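You operate a simulated robot arm through the tools that you are given. There is no shell and no other tool.

The job below is to be done with a simulated robot arm. You get a single attempt, and the scene is never put back.

## Task
Oil the red carabiner on the oil mat, then wipe up the smear.
Fine: one drop; leave it on the mat; felt wiper back. Set down upright: felt wiper. What is to be rubbed or washed off counts as gone when no trace of it is left.

It is judged by the outcome, as a careful person would: the job done as asked, and still so three seconds after it is handed in. It fails if anything else is knocked over, pushed out of place, dropped, spilled or broken.

## Robot
A 6-joint arm with a four-finger gripper, fixed in place. Base frame: the origin is at the foot of the arm, x ahead of it, y to its left, z up; the work surface is at about z = 880. Readings come in mm, degrees, newtons and seconds.
Its first joint turns from -166.0 to 166.0 degrees. Payload 3.67 kg.
The TCP is the grasp point between the finger pads, 28 mm short of the fingertips. In the tool frame z runs along the fingers and y along their closing line. Largest opening 112 mm; the body of the gripper starts 73 mm behind the TCP.
Orientation is told as [roll, pitch, yaw] about the base's x, y, z axes, in that order, counted from this pose: with the fingers straight down and closing along the base's y, the tool's x points along the base's -x, its y along +y and its z along -z.

## Interface
- The arm moves only by the tool drive_tool. Its argument "increments" is a list that holds one entry, the list of rows, each a list of 7 numbers: the turn, a rotation vector about the tool's x, y, z in degrees, then the shift along the tool's x, y, z in mm, then the closure, from 0 (fully open) to 1 (shut). In form: [[[rx, ry, rz, x, y, z, claw], ...]]. A call has 1 to 20 rows; each row shifts and turns the commanded pose from where the row before left it, along the tool's axes as they then stand. A row lasts 0.2 s, in which the tool goes at most 50 mm and 8.6 degrees; a call with a longer step from one row to the next is refused whole, and so is a gripper value outside its range. A pose out of reach is approached as far as the arm can. The call stops where the force on the tool passes 40 N (or 10 N more than at its start, if that is more) or the arm is blocked; 0.2 s more then pass. Each finger halts on what it meets, pressing with about 41 N; the grip force reading is that of the motor and also rises with nothing between the fingers. The clock runs only during rows and for 0.2 s after the last one: add rows that do not move to give the fingers time. It gives the time, the measured TCP pose, the force on the tool (base axes), the opening and the grip force at its end, in the units of the frame above (readings bear some noise), with the torque about the TCP (base axes, N m) and any sound that the robot's microphone picked up.
- Cameras (640 x 400 px; columns grow to the right, rows downward): "scene" is fixed at [403.8, -495.6, 1505]; the picture's right is [0.94, -0.34, 0.00], its down [-0.15, -0.41, -0.90] and it looks along [0.31, 0.85, -0.43] (base axes); focal length 323 px, centre (320, 200). "wrist" rides on the gripper at [60, -18, -104] in the tool frame; the picture's right is [0.29, 0.96, 0.00], its down [-0.80, 0.24, -0.55] and it looks along [-0.53, 0.16, 0.83] (tool axes); focal length 234 px, centre (320, 200). There is no depth. A picture from a camera that has moved, and an enlarged one, comes with that camera's place and axes in the base frame and with its lens. The place of the scene camera against the robot may be out by one fixed shift of up to 12 mm in any direction.
- capture(camera): a new picture of that camera. No time passes.
- inspect(camera, box): a new picture of the part [left, top, right, bottom] of that camera's present view, enlarged. No time passes.
- sign_off(): hands the job in; it is judged then, once.

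Places have to be worked out from the pictures, the camera data and where the tool is seen. Open the gripper and draw the arm clear of the work before you hand the job in, unless the task says otherwise.

The tools are called after "Emit:" as name(argument=value, ...) on one line, values as JSON. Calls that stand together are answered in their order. drive_tool: Moves the arm, as the interface text tells. Its arguments: {"type":"object","properties":{"increments":{"type":"array","items":{"type":"array","items":{"type":"array","items":{"type":"number"}}}}},"required":["increments"]} The other tools are called the same way: capture (camera) takes a picture; inspect (camera, box) takes an enlarged picture of a part of a camera's view; sign_off () hands the job in.

At the start:

```text
time_s: 0.0
tcp_pos: [336.4, 369.6, 1221.6]
tool_rot: [0.1, 0.0, 0.1]
force: [-0.2, 1.0, -0.1]
ft_torque: [0.03, 0.0, 0.01]
opening: 112.0
finger_force: 0.1
```

scene: 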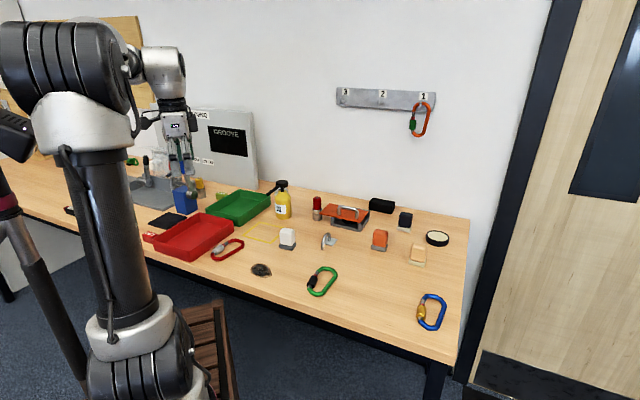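
wrist: 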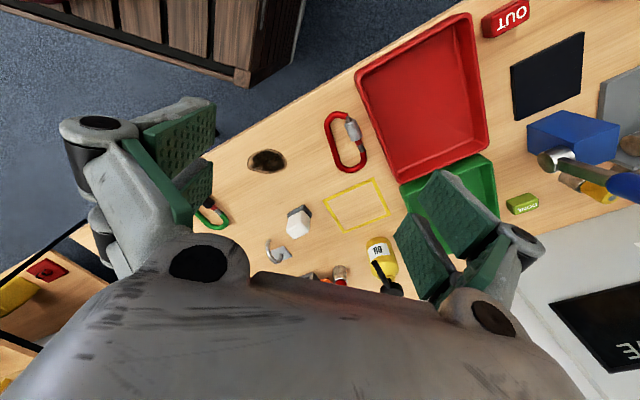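

The first views show a red carabiner beside the red tray, a yellow oil bottle, and several small blocks. I'll look at enlarged views to identify the oil mat, felt wiper, and oil bottle.

Emit:
inspect(camera="scene", box=[140, 170, 300, 270])

Emit:
inspect(camera="scene", box=[260, 170, 420, 270])

Emit:
inspect(camera="scene", box=[350, 180, 480, 340])

Emit:
inspect(camera="wrist", box=[220, 80, 460, 300])

Emit:
inspect(camera="scene", box=[0, 140, 160, 260])

Emit:
inspect(camera="scene", box=[320, 70, 450, 150])

```text
4.00 times, centred on (220, 220) of scene
camera zoom: at [403.8, -495.6, 1505.0], right [0.94, -0.34, 0.0], down [-0.15, -0.41, -0.9], along [0.31, 0.85, -0.43], focal length 1290 px, centre (720, 120)
```

zoom: 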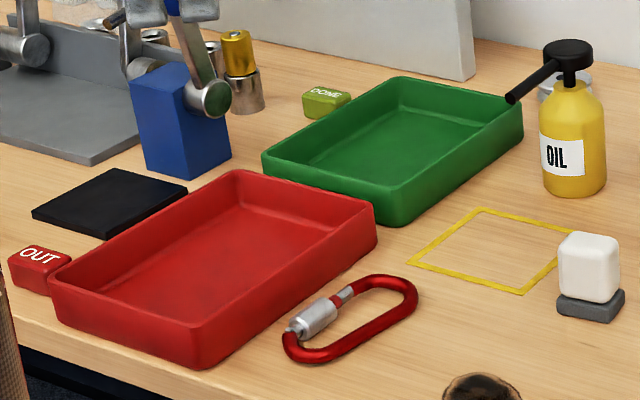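

```text
4.00 times, centred on (340, 220) of scene
camera zoom: at [403.8, -495.6, 1505.0], right [0.94, -0.34, 0.0], down [-0.15, -0.41, -0.9], along [0.31, 0.85, -0.43], focal length 1290 px, centre (240, 120)
```

zoom: 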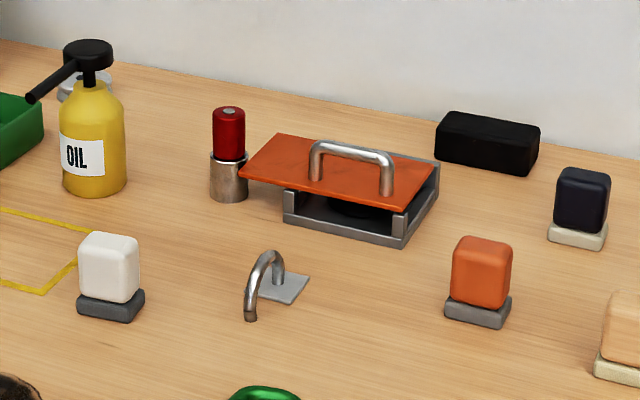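

```text
2.50 times, centred on (415, 260) of scene
camera zoom: at [403.8, -495.6, 1505.0], right [0.94, -0.34, 0.0], down [-0.15, -0.41, -0.9], along [0.31, 0.85, -0.43], focal length 806 px, centre (82, 50)
```

zoom: 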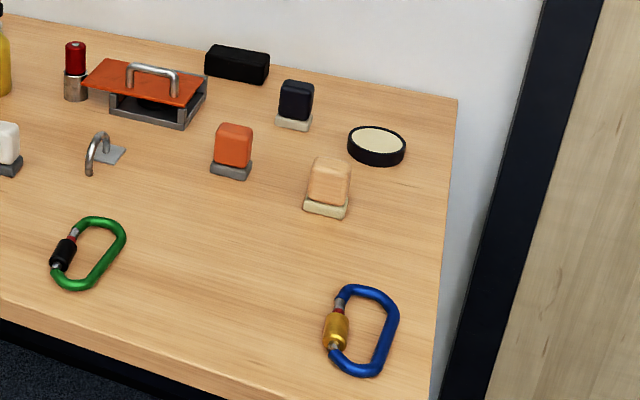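

```text
1.82 times, centred on (340, 190) of wrist
camera zoom: at [276.5, 352.1, 1324.7], right [-0.29, 0.96, 0.0], down [0.8, 0.24, 0.55], along [0.53, 0.16, -0.83], focal length 426 px, centre (284, 218)
```

zoom: 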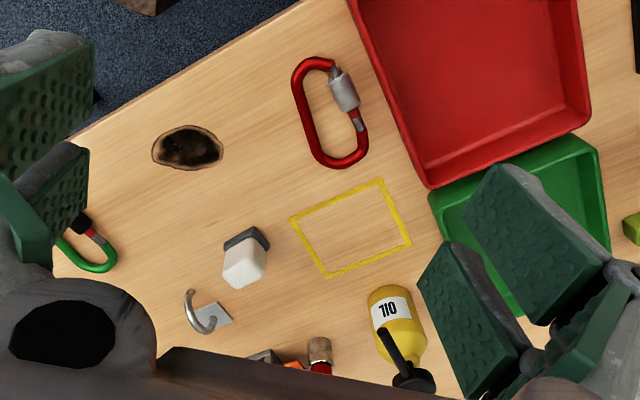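

```text
3.33 times, centred on (80, 200) of scene
camera zoom: at [403.8, -495.6, 1505.0], right [0.94, -0.34, 0.0], down [-0.15, -0.41, -0.9], along [0.31, 0.85, -0.43], focal length 1075 px, centre (1120, 200)
```

zoom: 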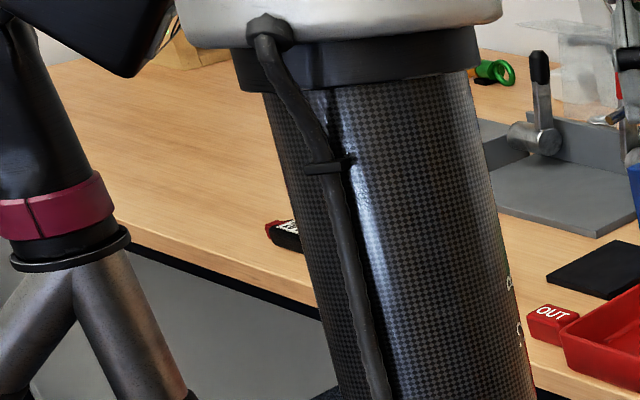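

```text
4.92 times, centred on (385, 110) of scene
camera zoom: at [403.8, -495.6, 1505.0], right [0.94, -0.34, 0.0], down [-0.15, -0.41, -0.9], along [0.31, 0.85, -0.43], focal length 1588 px, centre (0, 643)
```

zoom: 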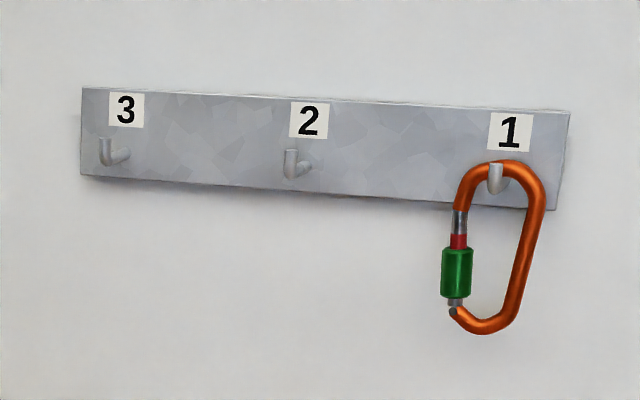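

The white block on a dark base and the black thin mat look like candidates; other blocks sit farther right. I'll move the arm forward, high above the table, to view the right-hand objects with the wrist camera.

Emit:
drive_tool(increments=[[[0, 0, 0, -41, -20, 0, 0], [0, 0, 0, -41, -20, 0, 0], [0, 0, 0, -41, -20, 0, 0], [0, 0, 0, -41, -20, 0, 0], [0, 0, 0, 0, 0, 0, 0]]])

Emit:
capture(camera="wrist")

Emit:
capture(camera="scene")

```text
time_s: 1.2
tcp_pos: [500.3, 288.8, 1219.8]
tool_rot: [0.2, 0.1, 0.0]
force: [-0.2, 0.1, 0.1]
ft_torque: [-0.04, -0.02, -0.01]
opening: 112.1
finger_force: 0.1
```

```text
taken
camera wrist: at [440.7, 270.4, 1324.7], right [-0.29, 0.96, 0.0], down [0.8, 0.24, 0.55], along [0.53, 0.16, -0.83], focal length 234 px, centre (320, 200)
```

wrist: 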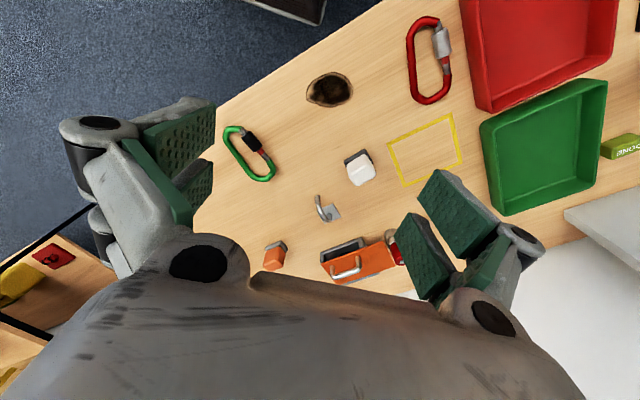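

```text
taken
```

scene: 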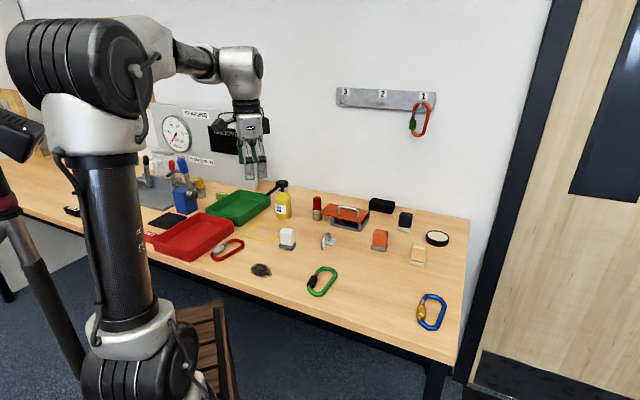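

The arm no longer hides the back-left; I'll zoom in on the panel, fixture and the mat there to read any labels.

Emit:
inspect(camera="scene", box=[130, 90, 290, 190])

Emit:
inspect(camera="scene", box=[120, 150, 240, 250])

Emit:
inspect(camera="scene", box=[360, 190, 450, 280])

Emit:
inspect(camera="scene", box=[240, 170, 310, 280])

Emit:
inspect(camera="wrist", box=[290, 60, 470, 260])

```text
4.00 times, centred on (210, 140) of scene
camera zoom: at [403.8, -495.6, 1505.0], right [0.94, -0.34, 0.0], down [-0.15, -0.41, -0.9], along [0.31, 0.85, -0.43], focal length 1290 px, centre (760, 440)
```

zoom: 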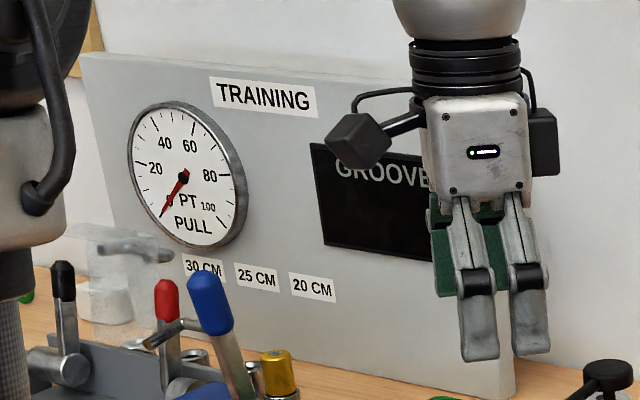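

```text
4.00 times, centred on (180, 200) of scene
camera zoom: at [403.8, -495.6, 1505.0], right [0.94, -0.34, 0.0], down [-0.15, -0.41, -0.9], along [0.31, 0.85, -0.43], focal length 1290 px, centre (880, 200)
```

zoom: 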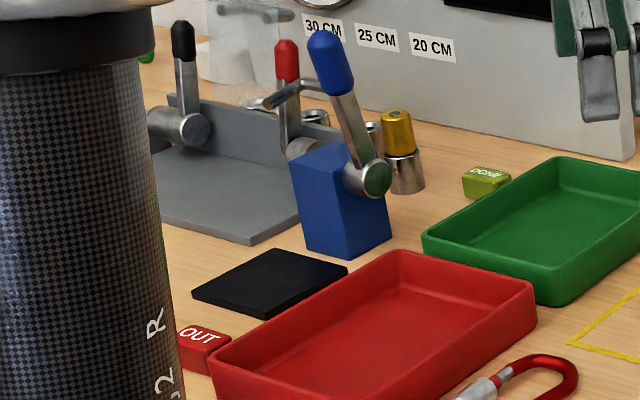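

```text
4.44 times, centred on (405, 235) of scene
camera zoom: at [403.8, -495.6, 1505.0], right [0.94, -0.34, 0.0], down [-0.15, -0.41, -0.9], along [0.31, 0.85, -0.43], focal length 1434 px, centre (-58, 44)
```

zoom: 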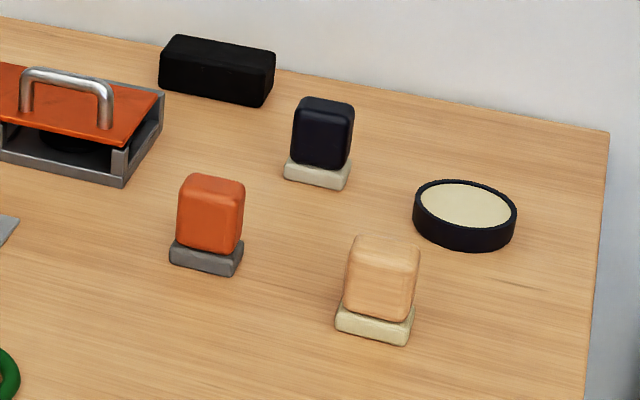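

```text
3.64 times, centred on (275, 225) of scene
camera zoom: at [403.8, -495.6, 1505.0], right [0.94, -0.34, 0.0], down [-0.15, -0.41, -0.9], along [0.31, 0.85, -0.43], focal length 1173 px, centre (484, 109)
```

zoom: 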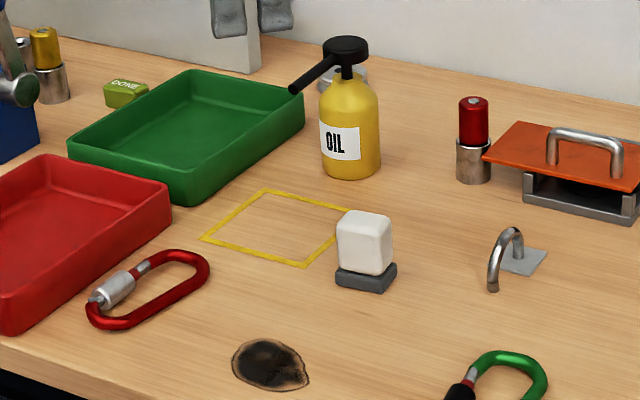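

```text
2.00 times, centred on (380, 160) of wrist
camera zoom: at [440.7, 270.4, 1324.7], right [-0.29, 0.96, 0.0], down [0.8, 0.24, 0.55], along [0.53, 0.16, -0.83], focal length 468 px, centre (200, 280)
```

zoom: 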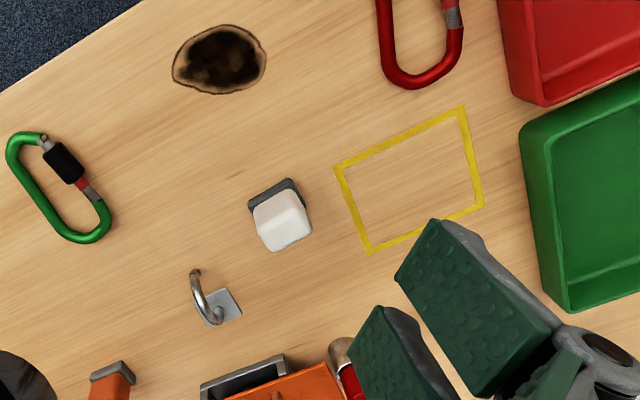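

The four block-shaped items each have a handle on a pad, in different colours, so I need a closer look to tell which is the felt wiper. I'll fly the camera over toward the orange, navy and tan ones, staying high.

Emit:
drive_tool(increments=[[[0, 0, 0, -43, -5, 12, 0], [0, 0, 0, -43, -5, 12, 0], [0, 0, 0, -43, -5, 12, 0], [0, 0, 0, -43, -5, 12, 0], [0, 0, 0, -43, -5, 12, 0], [0, 0, 0, -43, -5, 12, 0], [0, 0, 0, 0, 0, 0, 0]]])

Emit:
capture(camera="wrist")

```text
time_s: 2.8
tcp_pos: [760.8, 259.3, 1145.9]
tool_rot: [0.1, 0.2, 0.1]
force: [-0.4, -0.6, 0.2]
ft_torque: [0.01, 0.01, 0.0]
opening: 111.9
finger_force: 0.1
```

```text
taken
camera wrist: at [700.7, 241.5, 1250.5], right [-0.29, 0.96, 0.0], down [0.8, 0.24, 0.55], along [0.53, 0.16, -0.83], focal length 234 px, centre (320, 200)
```

wrist: 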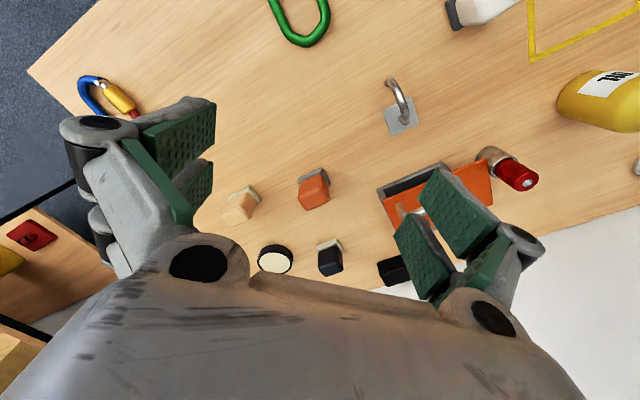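

Emit:
inspect(camera="wrist", box=[220, 150, 350, 280])

Emit:
inspect(camera="wrist", box=[350, 60, 550, 210])

```text
3.08 times, centred on (285, 215) of wrist
camera zoom: at [700.7, 241.5, 1250.5], right [-0.29, 0.96, 0.0], down [0.8, 0.24, 0.55], along [0.53, 0.16, -0.83], focal length 720 px, centre (428, 154)
```

zoom: 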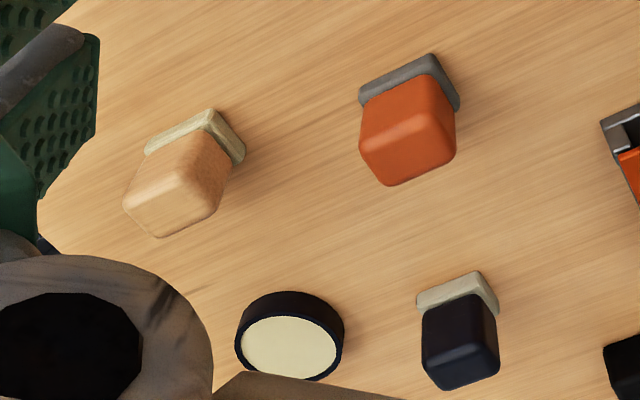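

```text
2.67 times, centred on (450, 135) of wrist
camera zoom: at [700.7, 241.5, 1250.5], right [-0.29, 0.96, 0.0], down [0.8, 0.24, 0.55], along [0.53, 0.16, -0.83], focal length 624 px, centre (-27, 373)
```

zoom: 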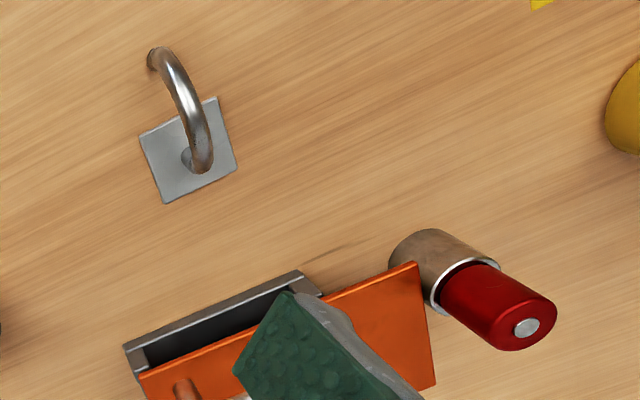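

The pads look alike at this distance, so I'll go closer, hovering low between the hook and the blocks, to see handle and pad texture.

Emit:
drive_tool(increments=[[[0, 0, 0, -14, -2, 29, 0], [0, 0, 0, -14, -2, 29, 0], [0, 0, 0, -14, -2, 29, 0], [0, 0, 0, -14, -2, 29, 0], [0, 0, 0, 0, 0, 0, 0]]])

Emit:
capture(camera="wrist")

Emit:
inspect(camera="wrist", box=[200, 140, 360, 280])

```text
time_s: 4.0
tcp_pos: [811.5, 253.7, 1031.2]
tool_rot: [0.2, 0.1, -0.1]
force: [0.5, -0.6, 0.8]
ft_torque: [0.0, 0.03, 0.02]
opening: 112.2
finger_force: 0.0
```

```text
taken
camera wrist: at [752.2, 234.5, 1135.5], right [-0.29, 0.96, 0.0], down [0.8, 0.24, 0.55], along [0.53, 0.16, -0.83], focal length 234 px, centre (320, 200)
```

wrist: 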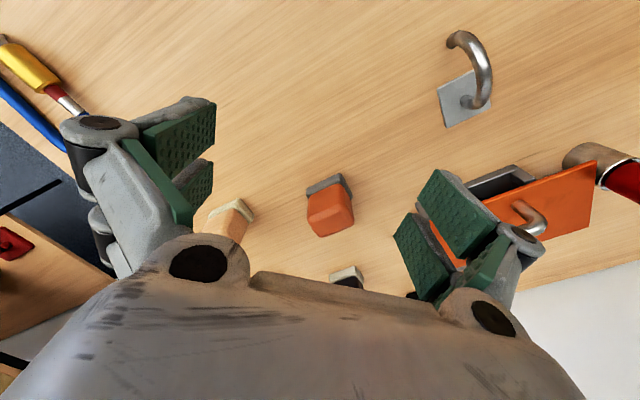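

```text
2.86 times, centred on (280, 210) of wrist
camera zoom: at [752.2, 234.5, 1135.5], right [-0.29, 0.96, 0.0], down [0.8, 0.24, 0.55], along [0.53, 0.16, -0.83], focal length 669 px, centre (434, 171)
```

zoom: 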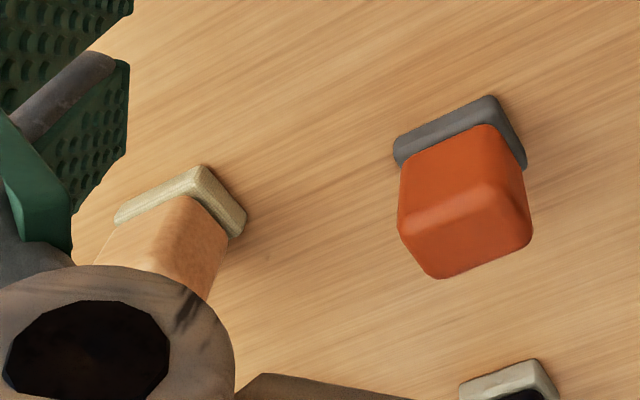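

The tan block's cream pad shows a weave-like texture while the orange one's grey pad looks smooth. I'll shift to the right to bring the tan block into clear view.

Emit:
drive_tool(increments=[[[0, 0, 0, -8, -37, 0, 0], [0, 0, 0, -8, -37, 0, 0], [0, 0, 0, -8, -37, 0, 0], [0, 0, 0, 0, 0, 15, 0], [0, 0, 0, 0, 0, 0, 0]]])

Emit:
capture(camera="wrist")

Emit:
inspect(camera="wrist", box=[250, 150, 420, 290])

```text
time_s: 5.2
tcp_pos: [837.4, 140.1, 1014.2]
tool_rot: [0.1, 0.1, -0.1]
force: [0.3, 0.1, 0.7]
ft_torque: [0.04, -0.02, -0.02]
opening: 112.3
finger_force: 0.1
```

```text
taken
camera wrist: at [777.1, 122.5, 1118.8], right [-0.29, 0.96, 0.0], down [0.8, 0.24, 0.55], along [0.53, 0.16, -0.83], focal length 234 px, centre (320, 200)
```

wrist: 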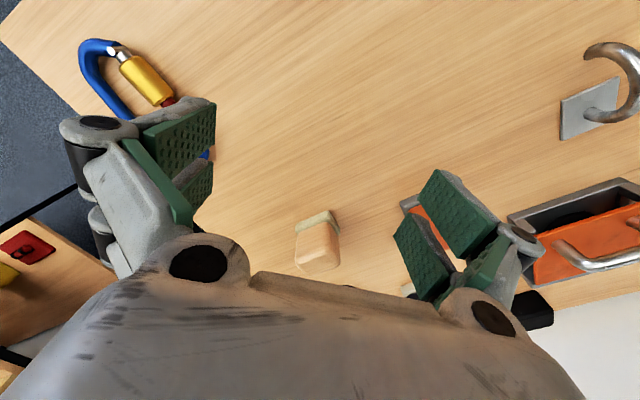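

```text
2.86 times, centred on (335, 220) of wrist
camera zoom: at [777.1, 122.5, 1118.8], right [-0.29, 0.96, 0.0], down [0.8, 0.24, 0.55], along [0.53, 0.16, -0.83], focal length 669 px, centre (277, 143)
```

zoom: 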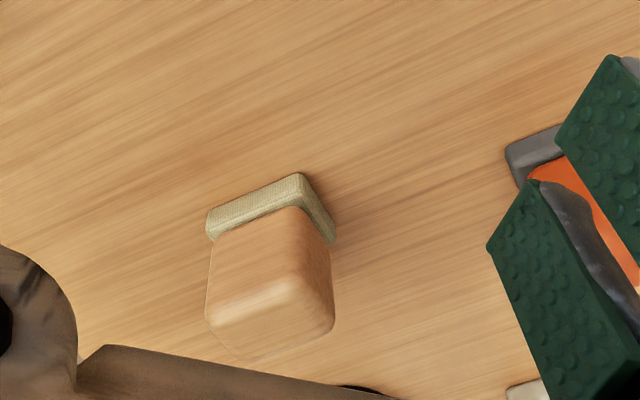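

The tan block's pad is a woven cloth texture. Next I'll view the navy block's cream pad and the orange one's grey pad from higher up.

Emit:
drive_tool(increments=[[[0, 0, 0, 0, 0, -40, 0], [0, 0, 0, 0, 0, -40, 0], [0, 0, 0, -16, 38, 0, 0], [0, 0, 0, -16, 38, 0, 0], [0, 0, 0, -16, 38, 0, 0], [0, 0, 0, -16, 38, 0, 0], [0, 0, 0, -16, 38, 0, 0], [0, 0, 0, 0, 0, 0, 0]]])

Emit:
capture(camera="wrist")

Emit:
inspect(camera="wrist", box=[250, 100, 420, 270])

```text
time_s: 7.0
tcp_pos: [905.0, 317.9, 1089.7]
tool_rot: [0.1, 0.2, -0.1]
force: [0.0, 0.8, 0.1]
ft_torque: [-0.03, 0.01, 0.0]
opening: 111.8
finger_force: 0.0
out of reach, approached as far as the arm can: row 7
```

```text
taken
camera wrist: at [844.5, 300.6, 1194.3], right [-0.29, 0.96, 0.0], down [0.8, 0.24, 0.55], along [0.53, 0.16, -0.83], focal length 234 px, centre (320, 200)
```

wrist: 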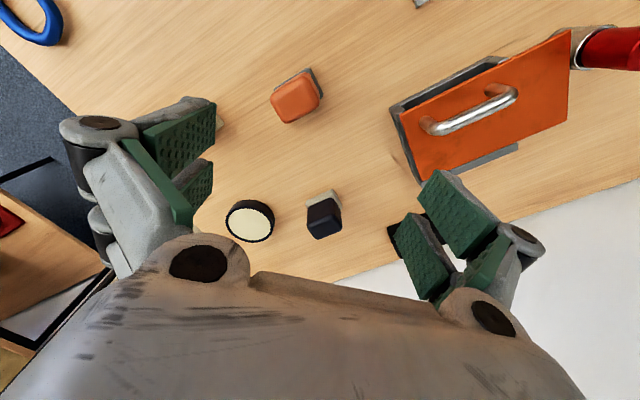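

```text
2.35 times, centred on (335, 185) of wrist
camera zoom: at [844.5, 300.6, 1194.3], right [-0.29, 0.96, 0.0], down [0.8, 0.24, 0.55], along [0.53, 0.16, -0.83], focal length 551 px, centre (285, 235)
```

zoom: 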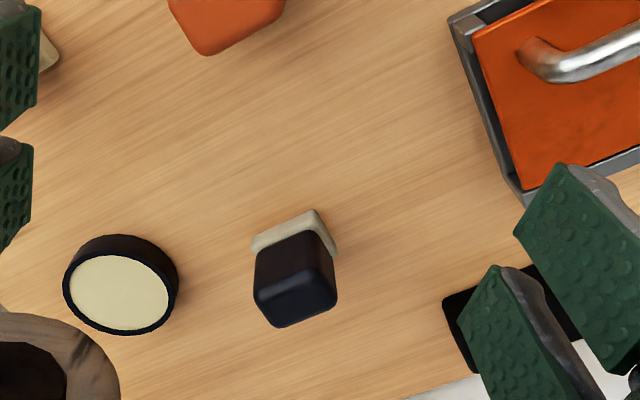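

I'll zoom tightly on the navy block's pad and the orange block.

Emit:
inspect(camera="wrist", box=[295, 175, 355, 245])

Emit:
inspect(camera="wrist", box=[260, 60, 330, 130])

Emit:
inspect(camera="scene", box=[395, 205, 420, 240])

Emit:
inspect(camera="scene", box=[270, 222, 305, 256])

Emit:
inspect(camera="scene", box=[365, 225, 395, 257])

Emit:
inspect(camera="scene", box=[402, 238, 435, 272])

```text
5.71 times, centred on (325, 210) of wrist
camera zoom: at [844.5, 300.6, 1194.3], right [-0.29, 0.96, 0.0], down [0.8, 0.24, 0.55], along [0.53, 0.16, -0.83], focal length 1338 px, centre (291, 143)
```

zoom: 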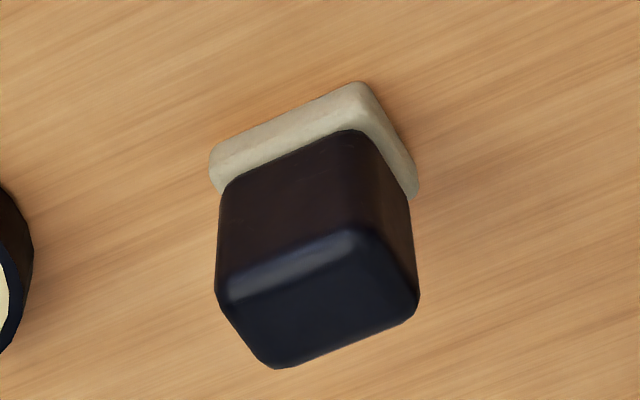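

```text
5.71 times, centred on (295, 95) of wrist
camera zoom: at [844.5, 300.6, 1194.3], right [-0.29, 0.96, 0.0], down [0.8, 0.24, 0.55], along [0.53, 0.16, -0.83], focal length 1338 px, centre (463, 800)
```

zoom: 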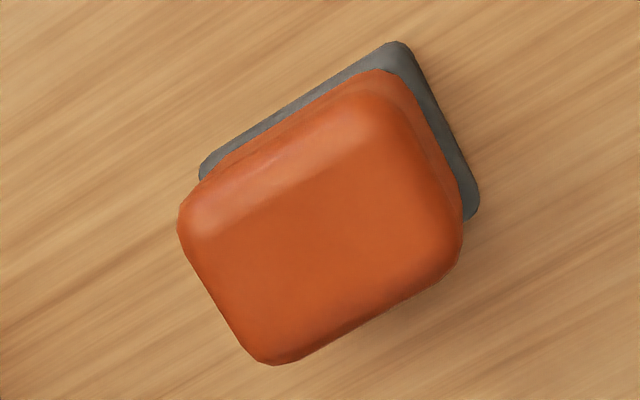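

```text
11.43 times, centred on (408, 222) of scene
camera zoom: at [403.8, -495.6, 1505.0], right [0.94, -0.34, 0.0], down [-0.15, -0.41, -0.9], along [0.31, 0.85, -0.43], focal length 3687 px, centre (-680, -57)
```

zoom: 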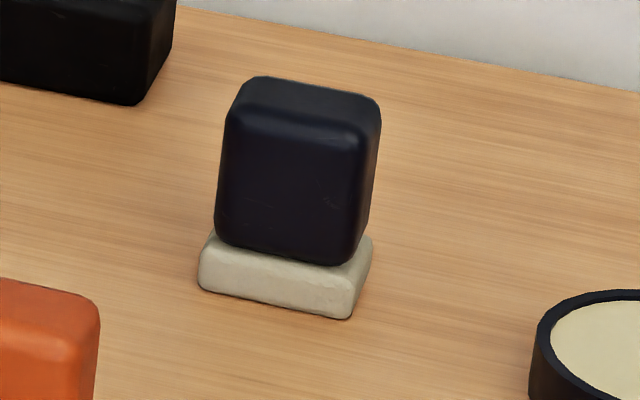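

```text
11.76 times, centred on (288, 239) of scene
camera zoom: at [403.8, -495.6, 1505.0], right [0.94, -0.34, 0.0], down [-0.15, -0.41, -0.9], along [0.31, 0.85, -0.43], focal length 3795 px, centre (702, -259)
```

zoom: 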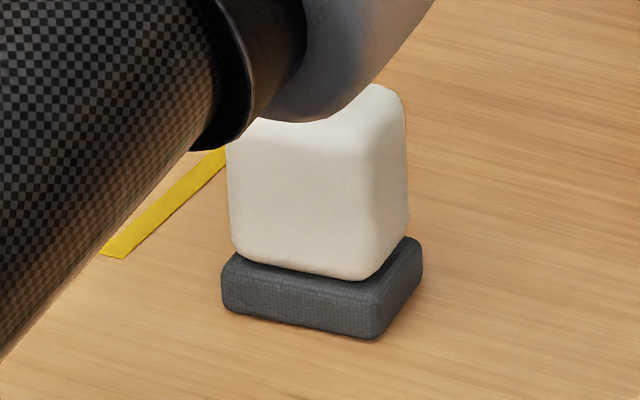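

```text
12.50 times, centred on (380, 241) of scene
camera zoom: at [403.8, -495.6, 1505.0], right [0.94, -0.34, 0.0], down [-0.15, -0.41, -0.9], along [0.31, 0.85, -0.43], focal length 4032 px, centre (-430, -312)
```

zoom: 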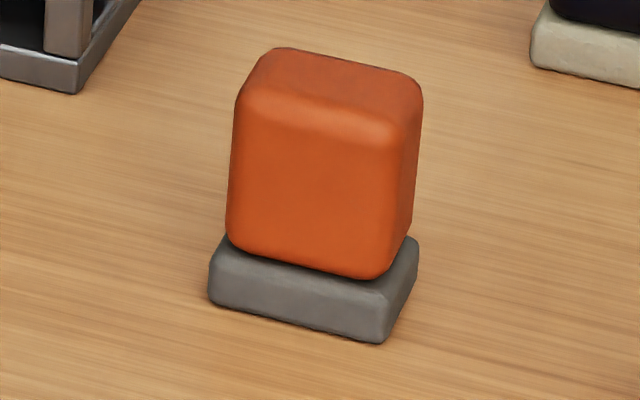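

```text
11.76 times, centred on (418, 255) of scene
camera zoom: at [403.8, -495.6, 1505.0], right [0.94, -0.34, 0.0], down [-0.15, -0.41, -0.9], along [0.31, 0.85, -0.43], focal length 3795 px, centre (-839, -447)
```

zoom: 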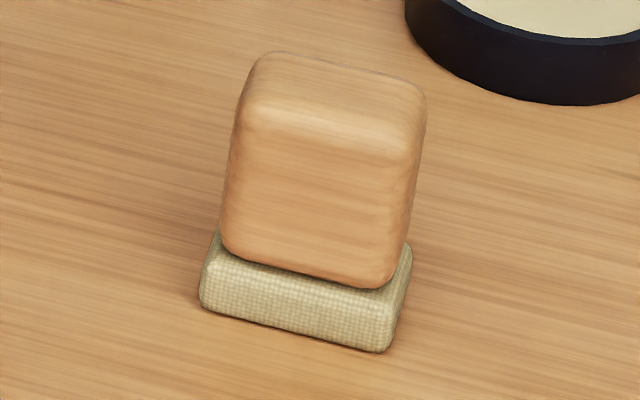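

The zoom reveals real texture, so I'll zoom further on each pad to compare materials.

Emit:
inspect(camera="scene", box=[280, 240, 296, 252])

Emit:
inspect(camera="scene", box=[374, 240, 388, 254])

Emit:
inspect(camera="scene", box=[397, 222, 413, 235])

Emit:
inspect(camera="scene", box=[409, 256, 425, 270])

Emit:
inspect(camera="scene", box=[365, 192, 400, 216])

Emit:
inspect(camera="scene", box=[424, 226, 452, 250])

Emit:
inspect(camera="scene", box=[145, 205, 195, 235])

```text
16.00 times, centred on (288, 246) of scene
camera zoom: at [403.8, -495.6, 1505.0], right [0.94, -0.34, 0.0], down [-0.15, -0.41, -0.9], along [0.31, 0.85, -0.43], focal length 5162 px, centre (832, -536)
```

zoom: 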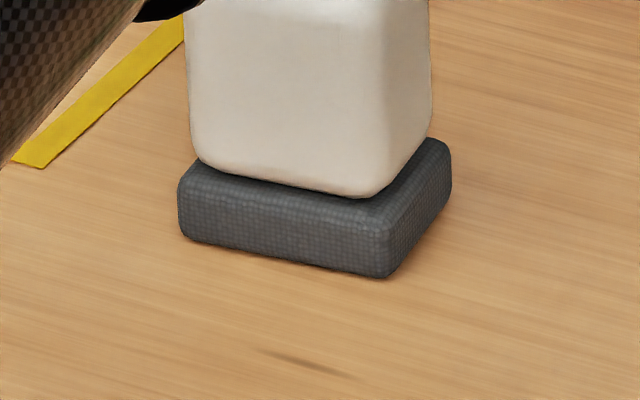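

```text
16.00 times, centred on (381, 247) of scene
camera zoom: at [403.8, -495.6, 1505.0], right [0.94, -0.34, 0.0], down [-0.15, -0.41, -0.9], along [0.31, 0.85, -0.43], focal length 5162 px, centre (-656, -552)
```

zoom: 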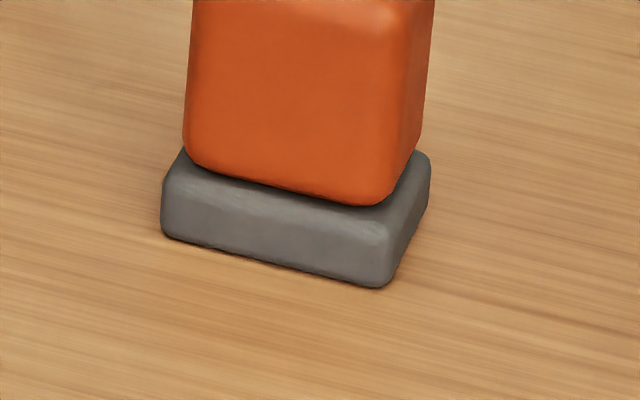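

```text
16.00 times, centred on (405, 228) of scene
camera zoom: at [403.8, -495.6, 1505.0], right [0.94, -0.34, 0.0], down [-0.15, -0.41, -0.9], along [0.31, 0.85, -0.43], focal length 5162 px, centre (-1040, -256)
```

zoom: 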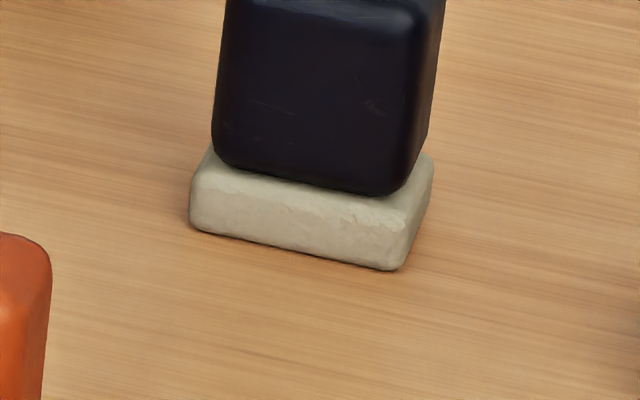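

```text
16.00 times, centred on (417, 263) of scene
camera zoom: at [403.8, -495.6, 1505.0], right [0.94, -0.34, 0.0], down [-0.15, -0.41, -0.9], along [0.31, 0.85, -0.43], focal length 5162 px, centre (-1232, -808)
```

zoom: 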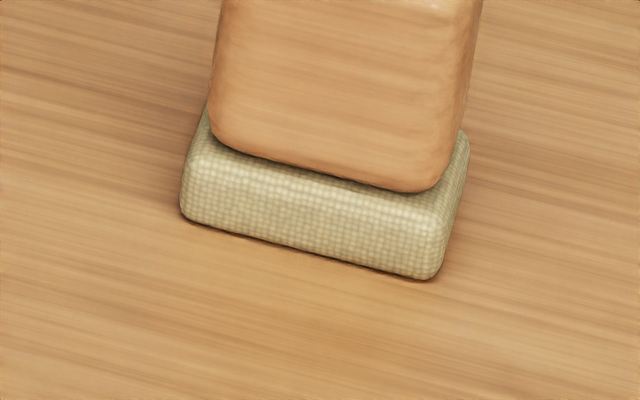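

```text
16.00 times, centred on (382, 204) of scene
camera zoom: at [403.8, -495.6, 1505.0], right [0.94, -0.34, 0.0], down [-0.15, -0.41, -0.9], along [0.31, 0.85, -0.43], focal length 5162 px, centre (-680, 136)
```

zoom: 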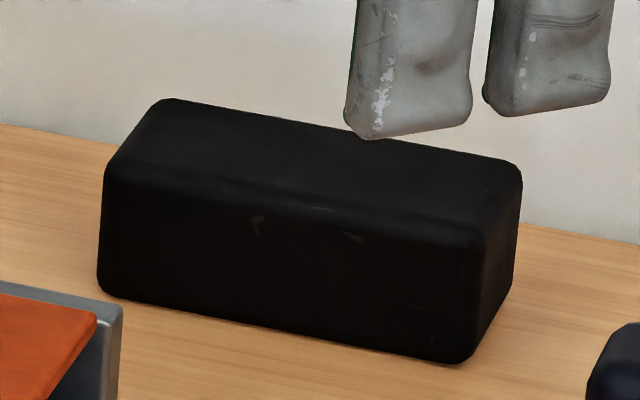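

```text
16.00 times, centred on (438, 238) of scene
camera zoom: at [403.8, -495.6, 1505.0], right [0.94, -0.34, 0.0], down [-0.15, -0.41, -0.9], along [0.31, 0.85, -0.43], focal length 5162 px, centre (-1568, -408)
```

zoom: 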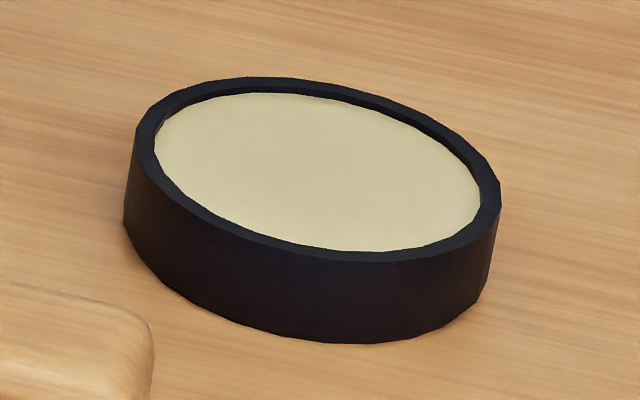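

```text
12.80 times, centred on (170, 220) of scene
camera zoom: at [403.8, -495.6, 1505.0], right [0.94, -0.34, 0.0], down [-0.15, -0.41, -0.9], along [0.31, 0.85, -0.43], focal length 4129 px, centre (2240, -56)
```

zoom: 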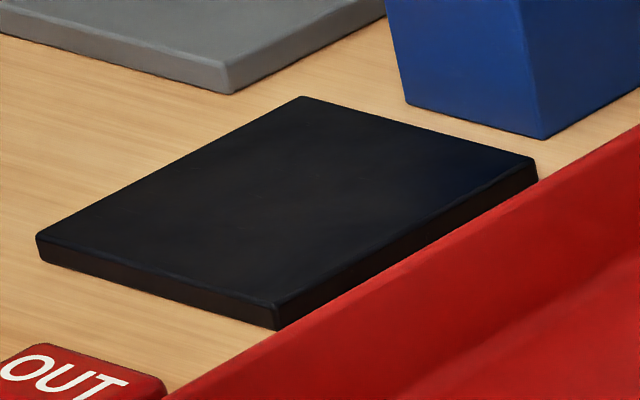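

The pads differ: the white-handled block has a dark grey fabric (felt-like) pad, the wood one a cream weave cloth, and the orange and navy ones smooth rubbery pads; the white one sits by the smear and I take it as the felt wiper. The thin black slab beside the red tray looks like the oil mat, so I'll fly there high to examine it.

Emit:
drive_tool(increments=[[[0, 0, 0, 0, 0, -45, 0], [0, 0, 0, 0, 0, -45, 0], [0, 0, 0, 42, 17, -2, 0], [0, 0, 0, 42, 17, -2, 0], [0, 0, 0, 42, 17, -2, 0], [0, 0, 0, 42, 17, -2, 0], [0, 0, 0, 42, 17, -2, 0], [0, 0, 0, 42, 17, -2, 0], [0, 0, 0, 42, 17, -2, 0], [0, 0, 0, 42, 17, -2, 0], [0, 0, 0, 42, 17, -2, 0], [0, 0, 0, 42, 17, -2, 0], [0, 0, 0, 42, 17, -2, 0], [0, 0, 0, 42, 17, -2, 0], [0, 0, 0, 42, 17, -2, 0], [0, 0, 0, 42, 17, -2, 0], [0, 0, 0, 42, 17, 0, 0], [0, 0, 0, 42, 17, 0, 0], [0, 0, 0, 0, 0, 0, 0]]])

Emit:
capture(camera="wrist")

Emit:
capture(camera="scene")

```text
time_s: 11.0
tcp_pos: [208.0, 572.8, 1187.7]
tool_rot: [0.0, 0.1, -0.1]
force: [1.3, 0.6, 0.1]
ft_torque: [0.01, -0.01, -0.02]
opening: 112.1
finger_force: 0.0
out of reach, approached as far as the arm can: row 1, 2
```

```text
taken
camera wrist: at [148.4, 555.3, 1292.7], right [-0.29, 0.96, 0.0], down [0.8, 0.24, 0.55], along [0.53, 0.16, -0.83], focal length 234 px, centre (320, 200)
```

wrist: 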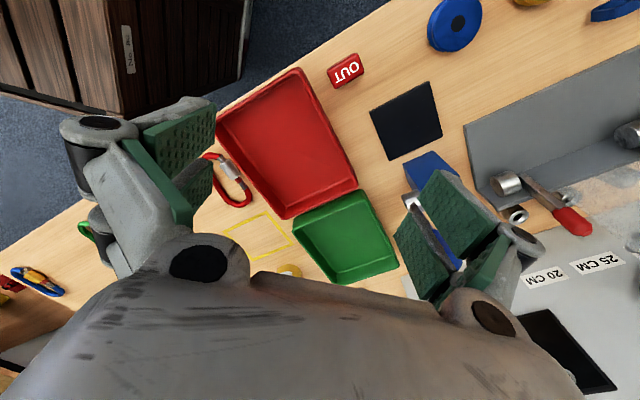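

```text
taken
```

scene: 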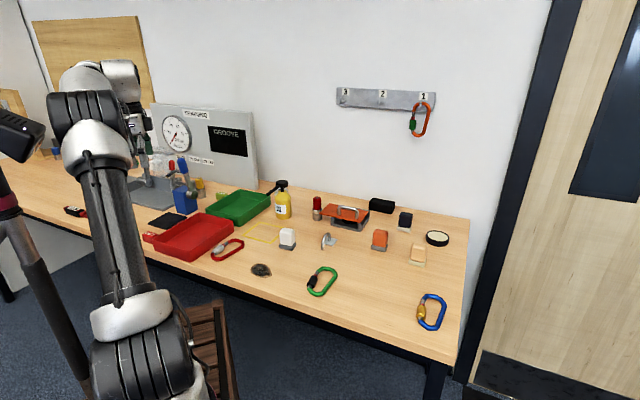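

The mat centre works out to about [212, 731] at z≈888, roughly 100 mm square, with clear table on its near-left side for standing the oil bottle. Next I'll move above the red carabiner for a precise look.

Emit:
drive_tool(increments=[[[0, 0, 0, -26, -33, 0, 0], [0, 0, 0, -26, -33, 0, 0], [0, 0, 0, -26, -33, 17, 0], [0, 0, 0, -26, -33, 17, 0], [0, 0, 0, -26, -31, 34, 0], [0, 0, 0, 0, 0, 0, 0]]])

Emit:
capture(camera="wrist")

Emit:
inspect(camera="wrist", box=[240, 60, 400, 260])

```text
refused: row 5 steps farther than a row can; nothing moved
```

```text
taken
camera wrist: at [148.4, 555.3, 1292.7], right [-0.29, 0.96, 0.0], down [0.8, 0.24, 0.55], along [0.53, 0.16, -0.83], focal length 234 px, centre (320, 200)
```

wrist: 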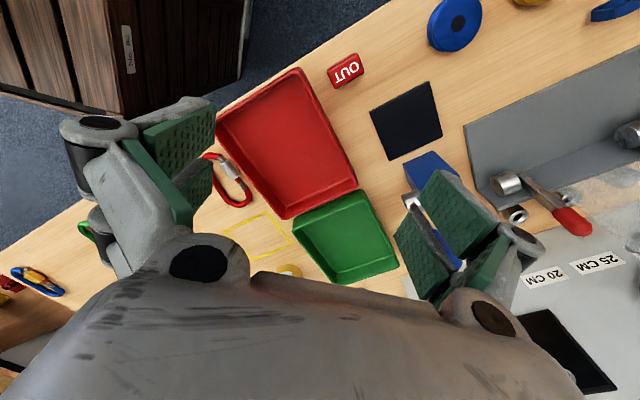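

```text
2.00 times, centred on (320, 160) of wrist
camera zoom: at [148.4, 555.3, 1292.7], right [-0.29, 0.96, 0.0], down [0.8, 0.24, 0.55], along [0.53, 0.16, -0.83], focal length 468 px, centre (320, 280)
```

zoom: 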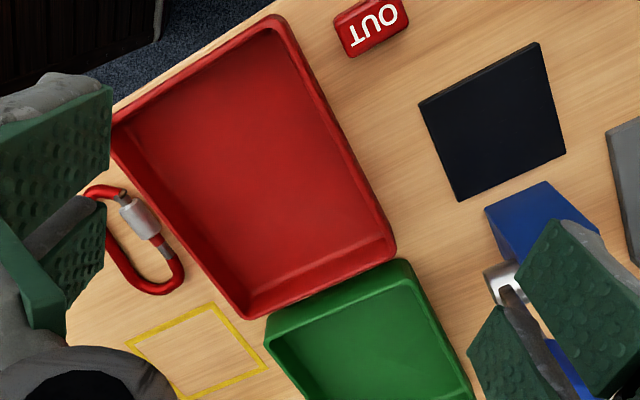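

The zoomed view puts the mat as a 98–100 mm square centred near [215, 731], turned 45°. One step was too long, so I'll redo the move to the carabiner with shorter rows.

Emit:
drive_tool(increments=[[[0, 0, 0, -22, -27, 11, 0], [0, 0, 0, -22, -27, 11, 0], [0, 0, 0, -22, -27, 11, 0], [0, 0, 0, -22, -27, 11, 0], [0, 0, 0, -22, -27, 12, 0], [0, 0, 0, -22, -27, 12, 0], [0, 0, 0, 0, 0, 0, 0]]])

Emit:
capture(camera="wrist")

Emit:
inspect(camera="wrist", box=[240, 60, 400, 260])

```text
time_s: 12.6
tcp_pos: [342.0, 411.5, 1116.7]
tool_rot: [0.2, 0.1, -0.1]
force: [-0.3, -0.4, 0.6]
ft_torque: [-0.03, 0.0, -0.02]
opening: 112.1
finger_force: 0.1
```

```text
taken
camera wrist: at [280.9, 394.8, 1221.4], right [-0.29, 0.96, 0.0], down [0.8, 0.24, 0.55], along [0.53, 0.16, -0.83], focal length 234 px, centre (320, 200)
```

wrist: 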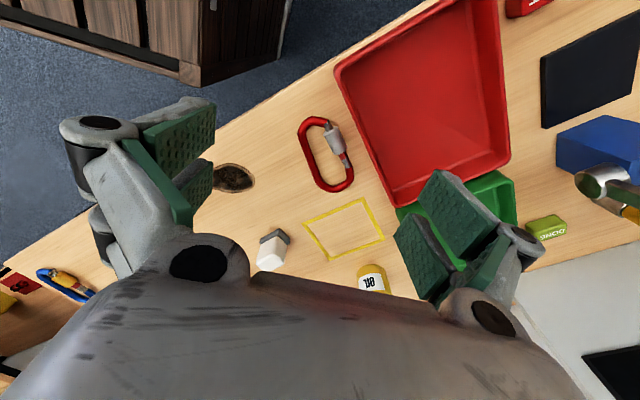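

```text
2.00 times, centred on (320, 160) of wrist
camera zoom: at [280.9, 394.8, 1221.4], right [-0.29, 0.96, 0.0], down [0.8, 0.24, 0.55], along [0.53, 0.16, -0.83], focal length 468 px, centre (320, 280)
```

zoom: 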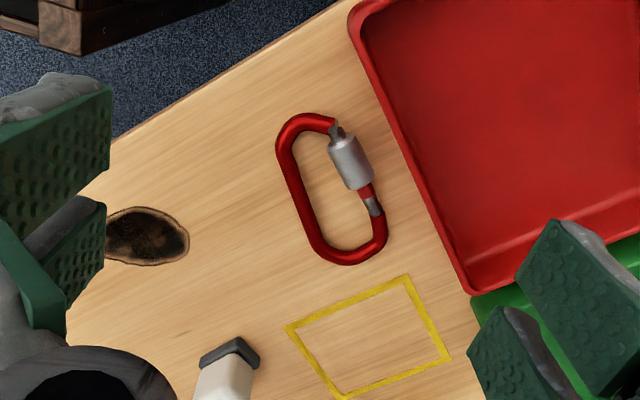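

The carabiner spans about 125 × 65 mm, centred near [416, 446], spine midpoint around [425, 421], gate on the tray side. Before moving anything I'll get a close view of the oil bottle and the white-handled wiper.

Emit:
drive_tool(increments=[[[0, 0, 0, -33, 24, -10, 0], [0, 0, 0, -33, 24, -10, 0], [0, 0, 0, -33, 24, -10, 0], [0, 0, 0, -33, 24, -10, 0], [0, 0, 0, -33, 24, -10, 0], [0, 0, 0, 0, 0, 0, 0]]])

Emit:
capture(camera="wrist")

Emit:
inspect(camera="wrist", box=[240, 100, 400, 280])

Emit:
inspect(camera="scene", box=[260, 172, 300, 226])

```text
time_s: 14.0
tcp_pos: [508.8, 534.4, 1167.3]
tool_rot: [0.1, 0.2, -0.1]
force: [-0.3, -0.4, 0.5]
ft_torque: [0.02, -0.04, 0.01]
opening: 112.0
finger_force: 0.0
```

```text
taken
camera wrist: at [448.1, 516.7, 1272.6], right [-0.29, 0.96, 0.0], down [0.8, 0.24, 0.55], along [0.53, 0.16, -0.83], focal length 234 px, centre (320, 200)
```

wrist: 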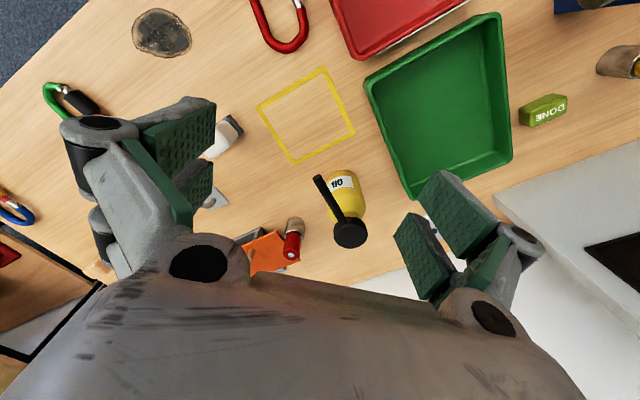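

```text
2.22 times, centred on (320, 190) of wrist
camera zoom: at [448.1, 516.7, 1272.6], right [-0.29, 0.96, 0.0], down [0.8, 0.24, 0.55], along [0.53, 0.16, -0.83], focal length 520 px, centre (320, 222)
```

zoom: 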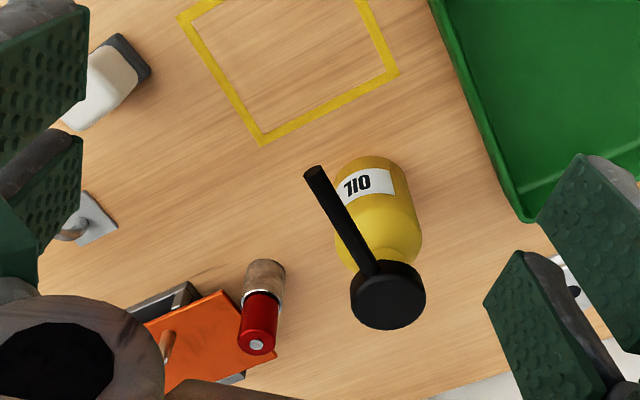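

```text
7.41 times, centred on (280, 199) of scene
camera zoom: at [403.8, -495.6, 1505.0], right [0.94, -0.34, 0.0], down [-0.15, -0.41, -0.9], along [0.31, 0.85, -0.43], focal length 2390 px, centre (616, 207)
```

zoom: 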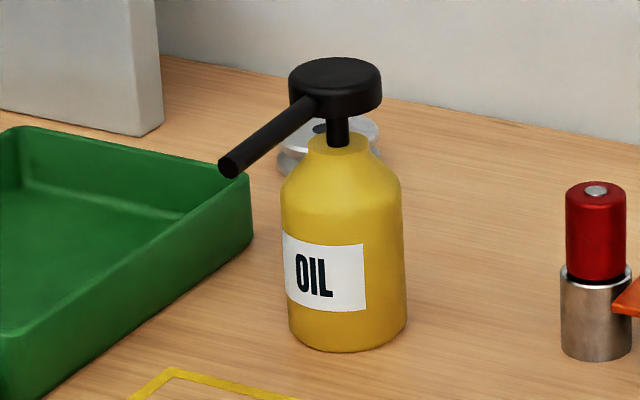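

The bottle axis is near [647, 621] with its head top at about z≈1030, and its long black spout reaches ~93 mm toward (-x,-y); pressing the head should give a drop. First I'll fetch the carabiner: moving above its spine and turning the tool 35° so the fingers close across the bar.

Emit:
drive_tool(increments=[[[0, 0, 0, 19, -26.8, 26.8, 0.2], [0, 0, 0, 19, -26.8, 26.8, 0.4], [0, 0, 0, 19, -26.8, 26.8, 0.643], [0, 0, 0, 19, -26.8, 26.8, 0.643], [0, 0, -7, 0, 0, 0, 0.643], [0, 0, -7, 0, 0, 0, 0.643], [0, 0, -7, 0, 0, 0, 0.643], [0, 0, -7, 0, 0, 0, 0.643], [0, 0, -7, 0, 0, 0, 0.643], [0, 0, 0, 0, 0, 0, 0.643]]])

Emit:
capture(camera="wrist")

Emit:
inspect(camera="wrist", box=[240, 60, 400, 220])

```text
time_s: 16.2
tcp_pos: [432.4, 426.6, 1060.9]
tool_rot: [0.2, 0.1, 35.1]
force: [0.2, 0.8, 0.4]
ft_torque: [0.01, -0.02, -0.04]
opening: 40.1
finger_force: 0.1
```

```text
taken
camera wrist: at [392.3, 378.0, 1165.1], right [-0.79, 0.62, 0.0], down [0.52, 0.65, 0.55], along [0.34, 0.44, -0.83], focal length 234 px, centre (320, 200)
```

wrist: 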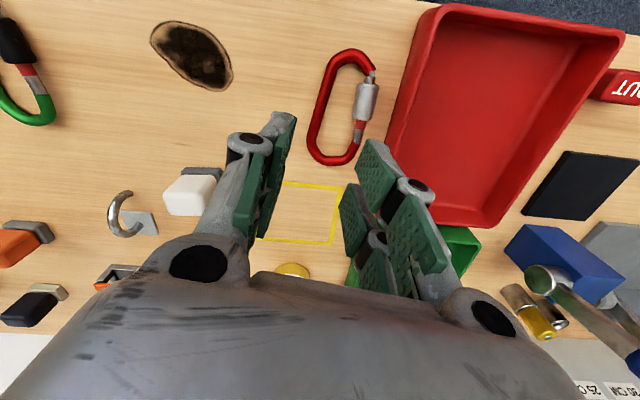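

```text
2.50 times, centred on (320, 140) of wrist
camera zoom: at [392.3, 378.0, 1165.1], right [-0.79, 0.62, 0.0], down [0.52, 0.65, 0.55], along [0.34, 0.44, -0.83], focal length 585 px, centre (320, 350)
```

zoom: 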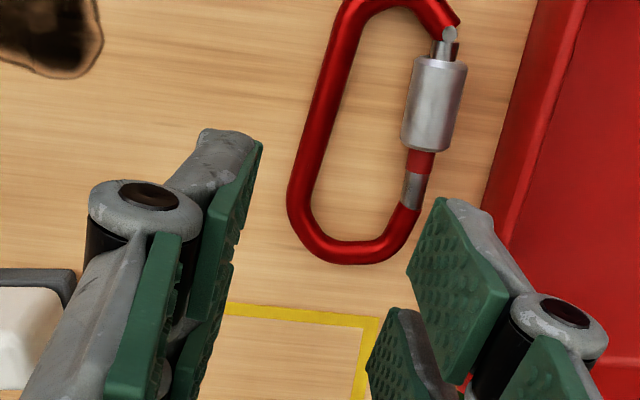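

The spine bar lies right under the tool at the expected column, aligned within a degree, and the inner finger has about 11 mm clearance from the sleeve. I'll descend so the fingertips sit just above the table.

Emit:
drive_tool(increments=[[[0, 0, 0, 0, 0, 40, 0.643], [0, 0, 0, 0, 0, 40, 0.643], [0, 0, 0, 0, 0, 40, 0.643], [0, 0, 0, 0, 0, 20, 0.643], [0, 0, 0, 0, 0, 9, 0.643], [0, 0, 0, 0, 0, 0, 0.643]]])

Emit:
capture(camera="wrist")

Emit:
inspect(camera="wrist", box=[240, 100, 400, 240])

Emit:
inspect(camera="scene", box=[190, 190, 270, 270])

```text
time_s: 17.6
tcp_pos: [429.4, 427.6, 912.4]
tool_rot: [0.1, 0.0, 34.9]
force: [-0.3, 0.2, 0.1]
ft_torque: [-0.02, -0.03, 0.03]
opening: 39.9
finger_force: 0.0
```

```text
taken
camera wrist: at [389.7, 378.8, 1016.0], right [-0.78, 0.62, 0.0], down [0.52, 0.65, 0.55], along [0.34, 0.44, -0.83], focal length 234 px, centre (320, 200)
```

wrist: 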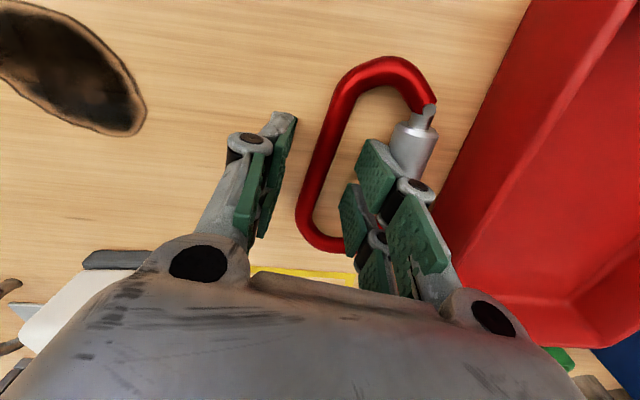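

```text
2.86 times, centred on (320, 170) of wrist
camera zoom: at [389.7, 378.8, 1016.0], right [-0.78, 0.62, 0.0], down [0.52, 0.65, 0.55], along [0.34, 0.44, -0.83], focal length 669 px, centre (320, 286)
```

zoom: 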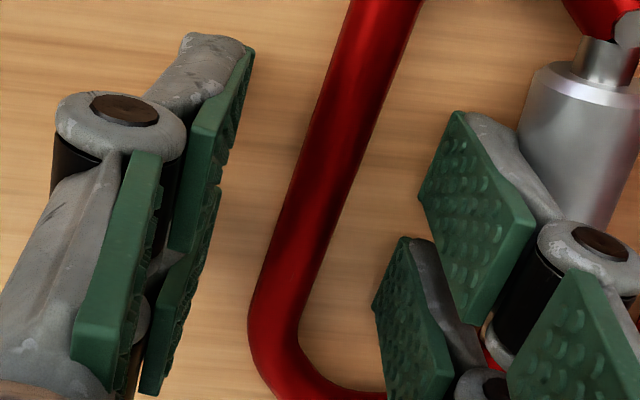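

```text
5.00 times, centred on (230, 230) of scene
camera zoom: at [403.8, -495.6, 1505.0], right [0.94, -0.34, 0.0], down [-0.15, -0.41, -0.9], along [0.31, 0.85, -0.43], focal length 1613 px, centre (770, 50)
```

zoom: 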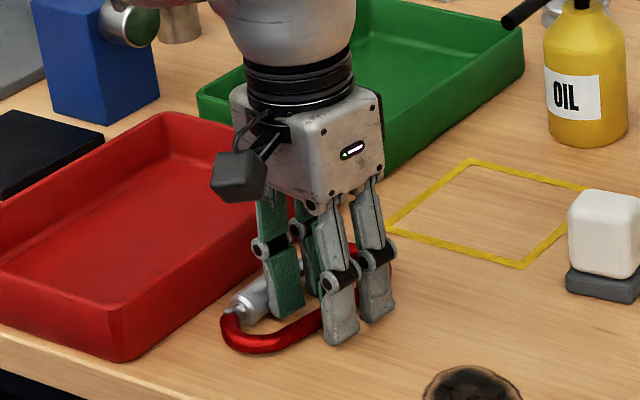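

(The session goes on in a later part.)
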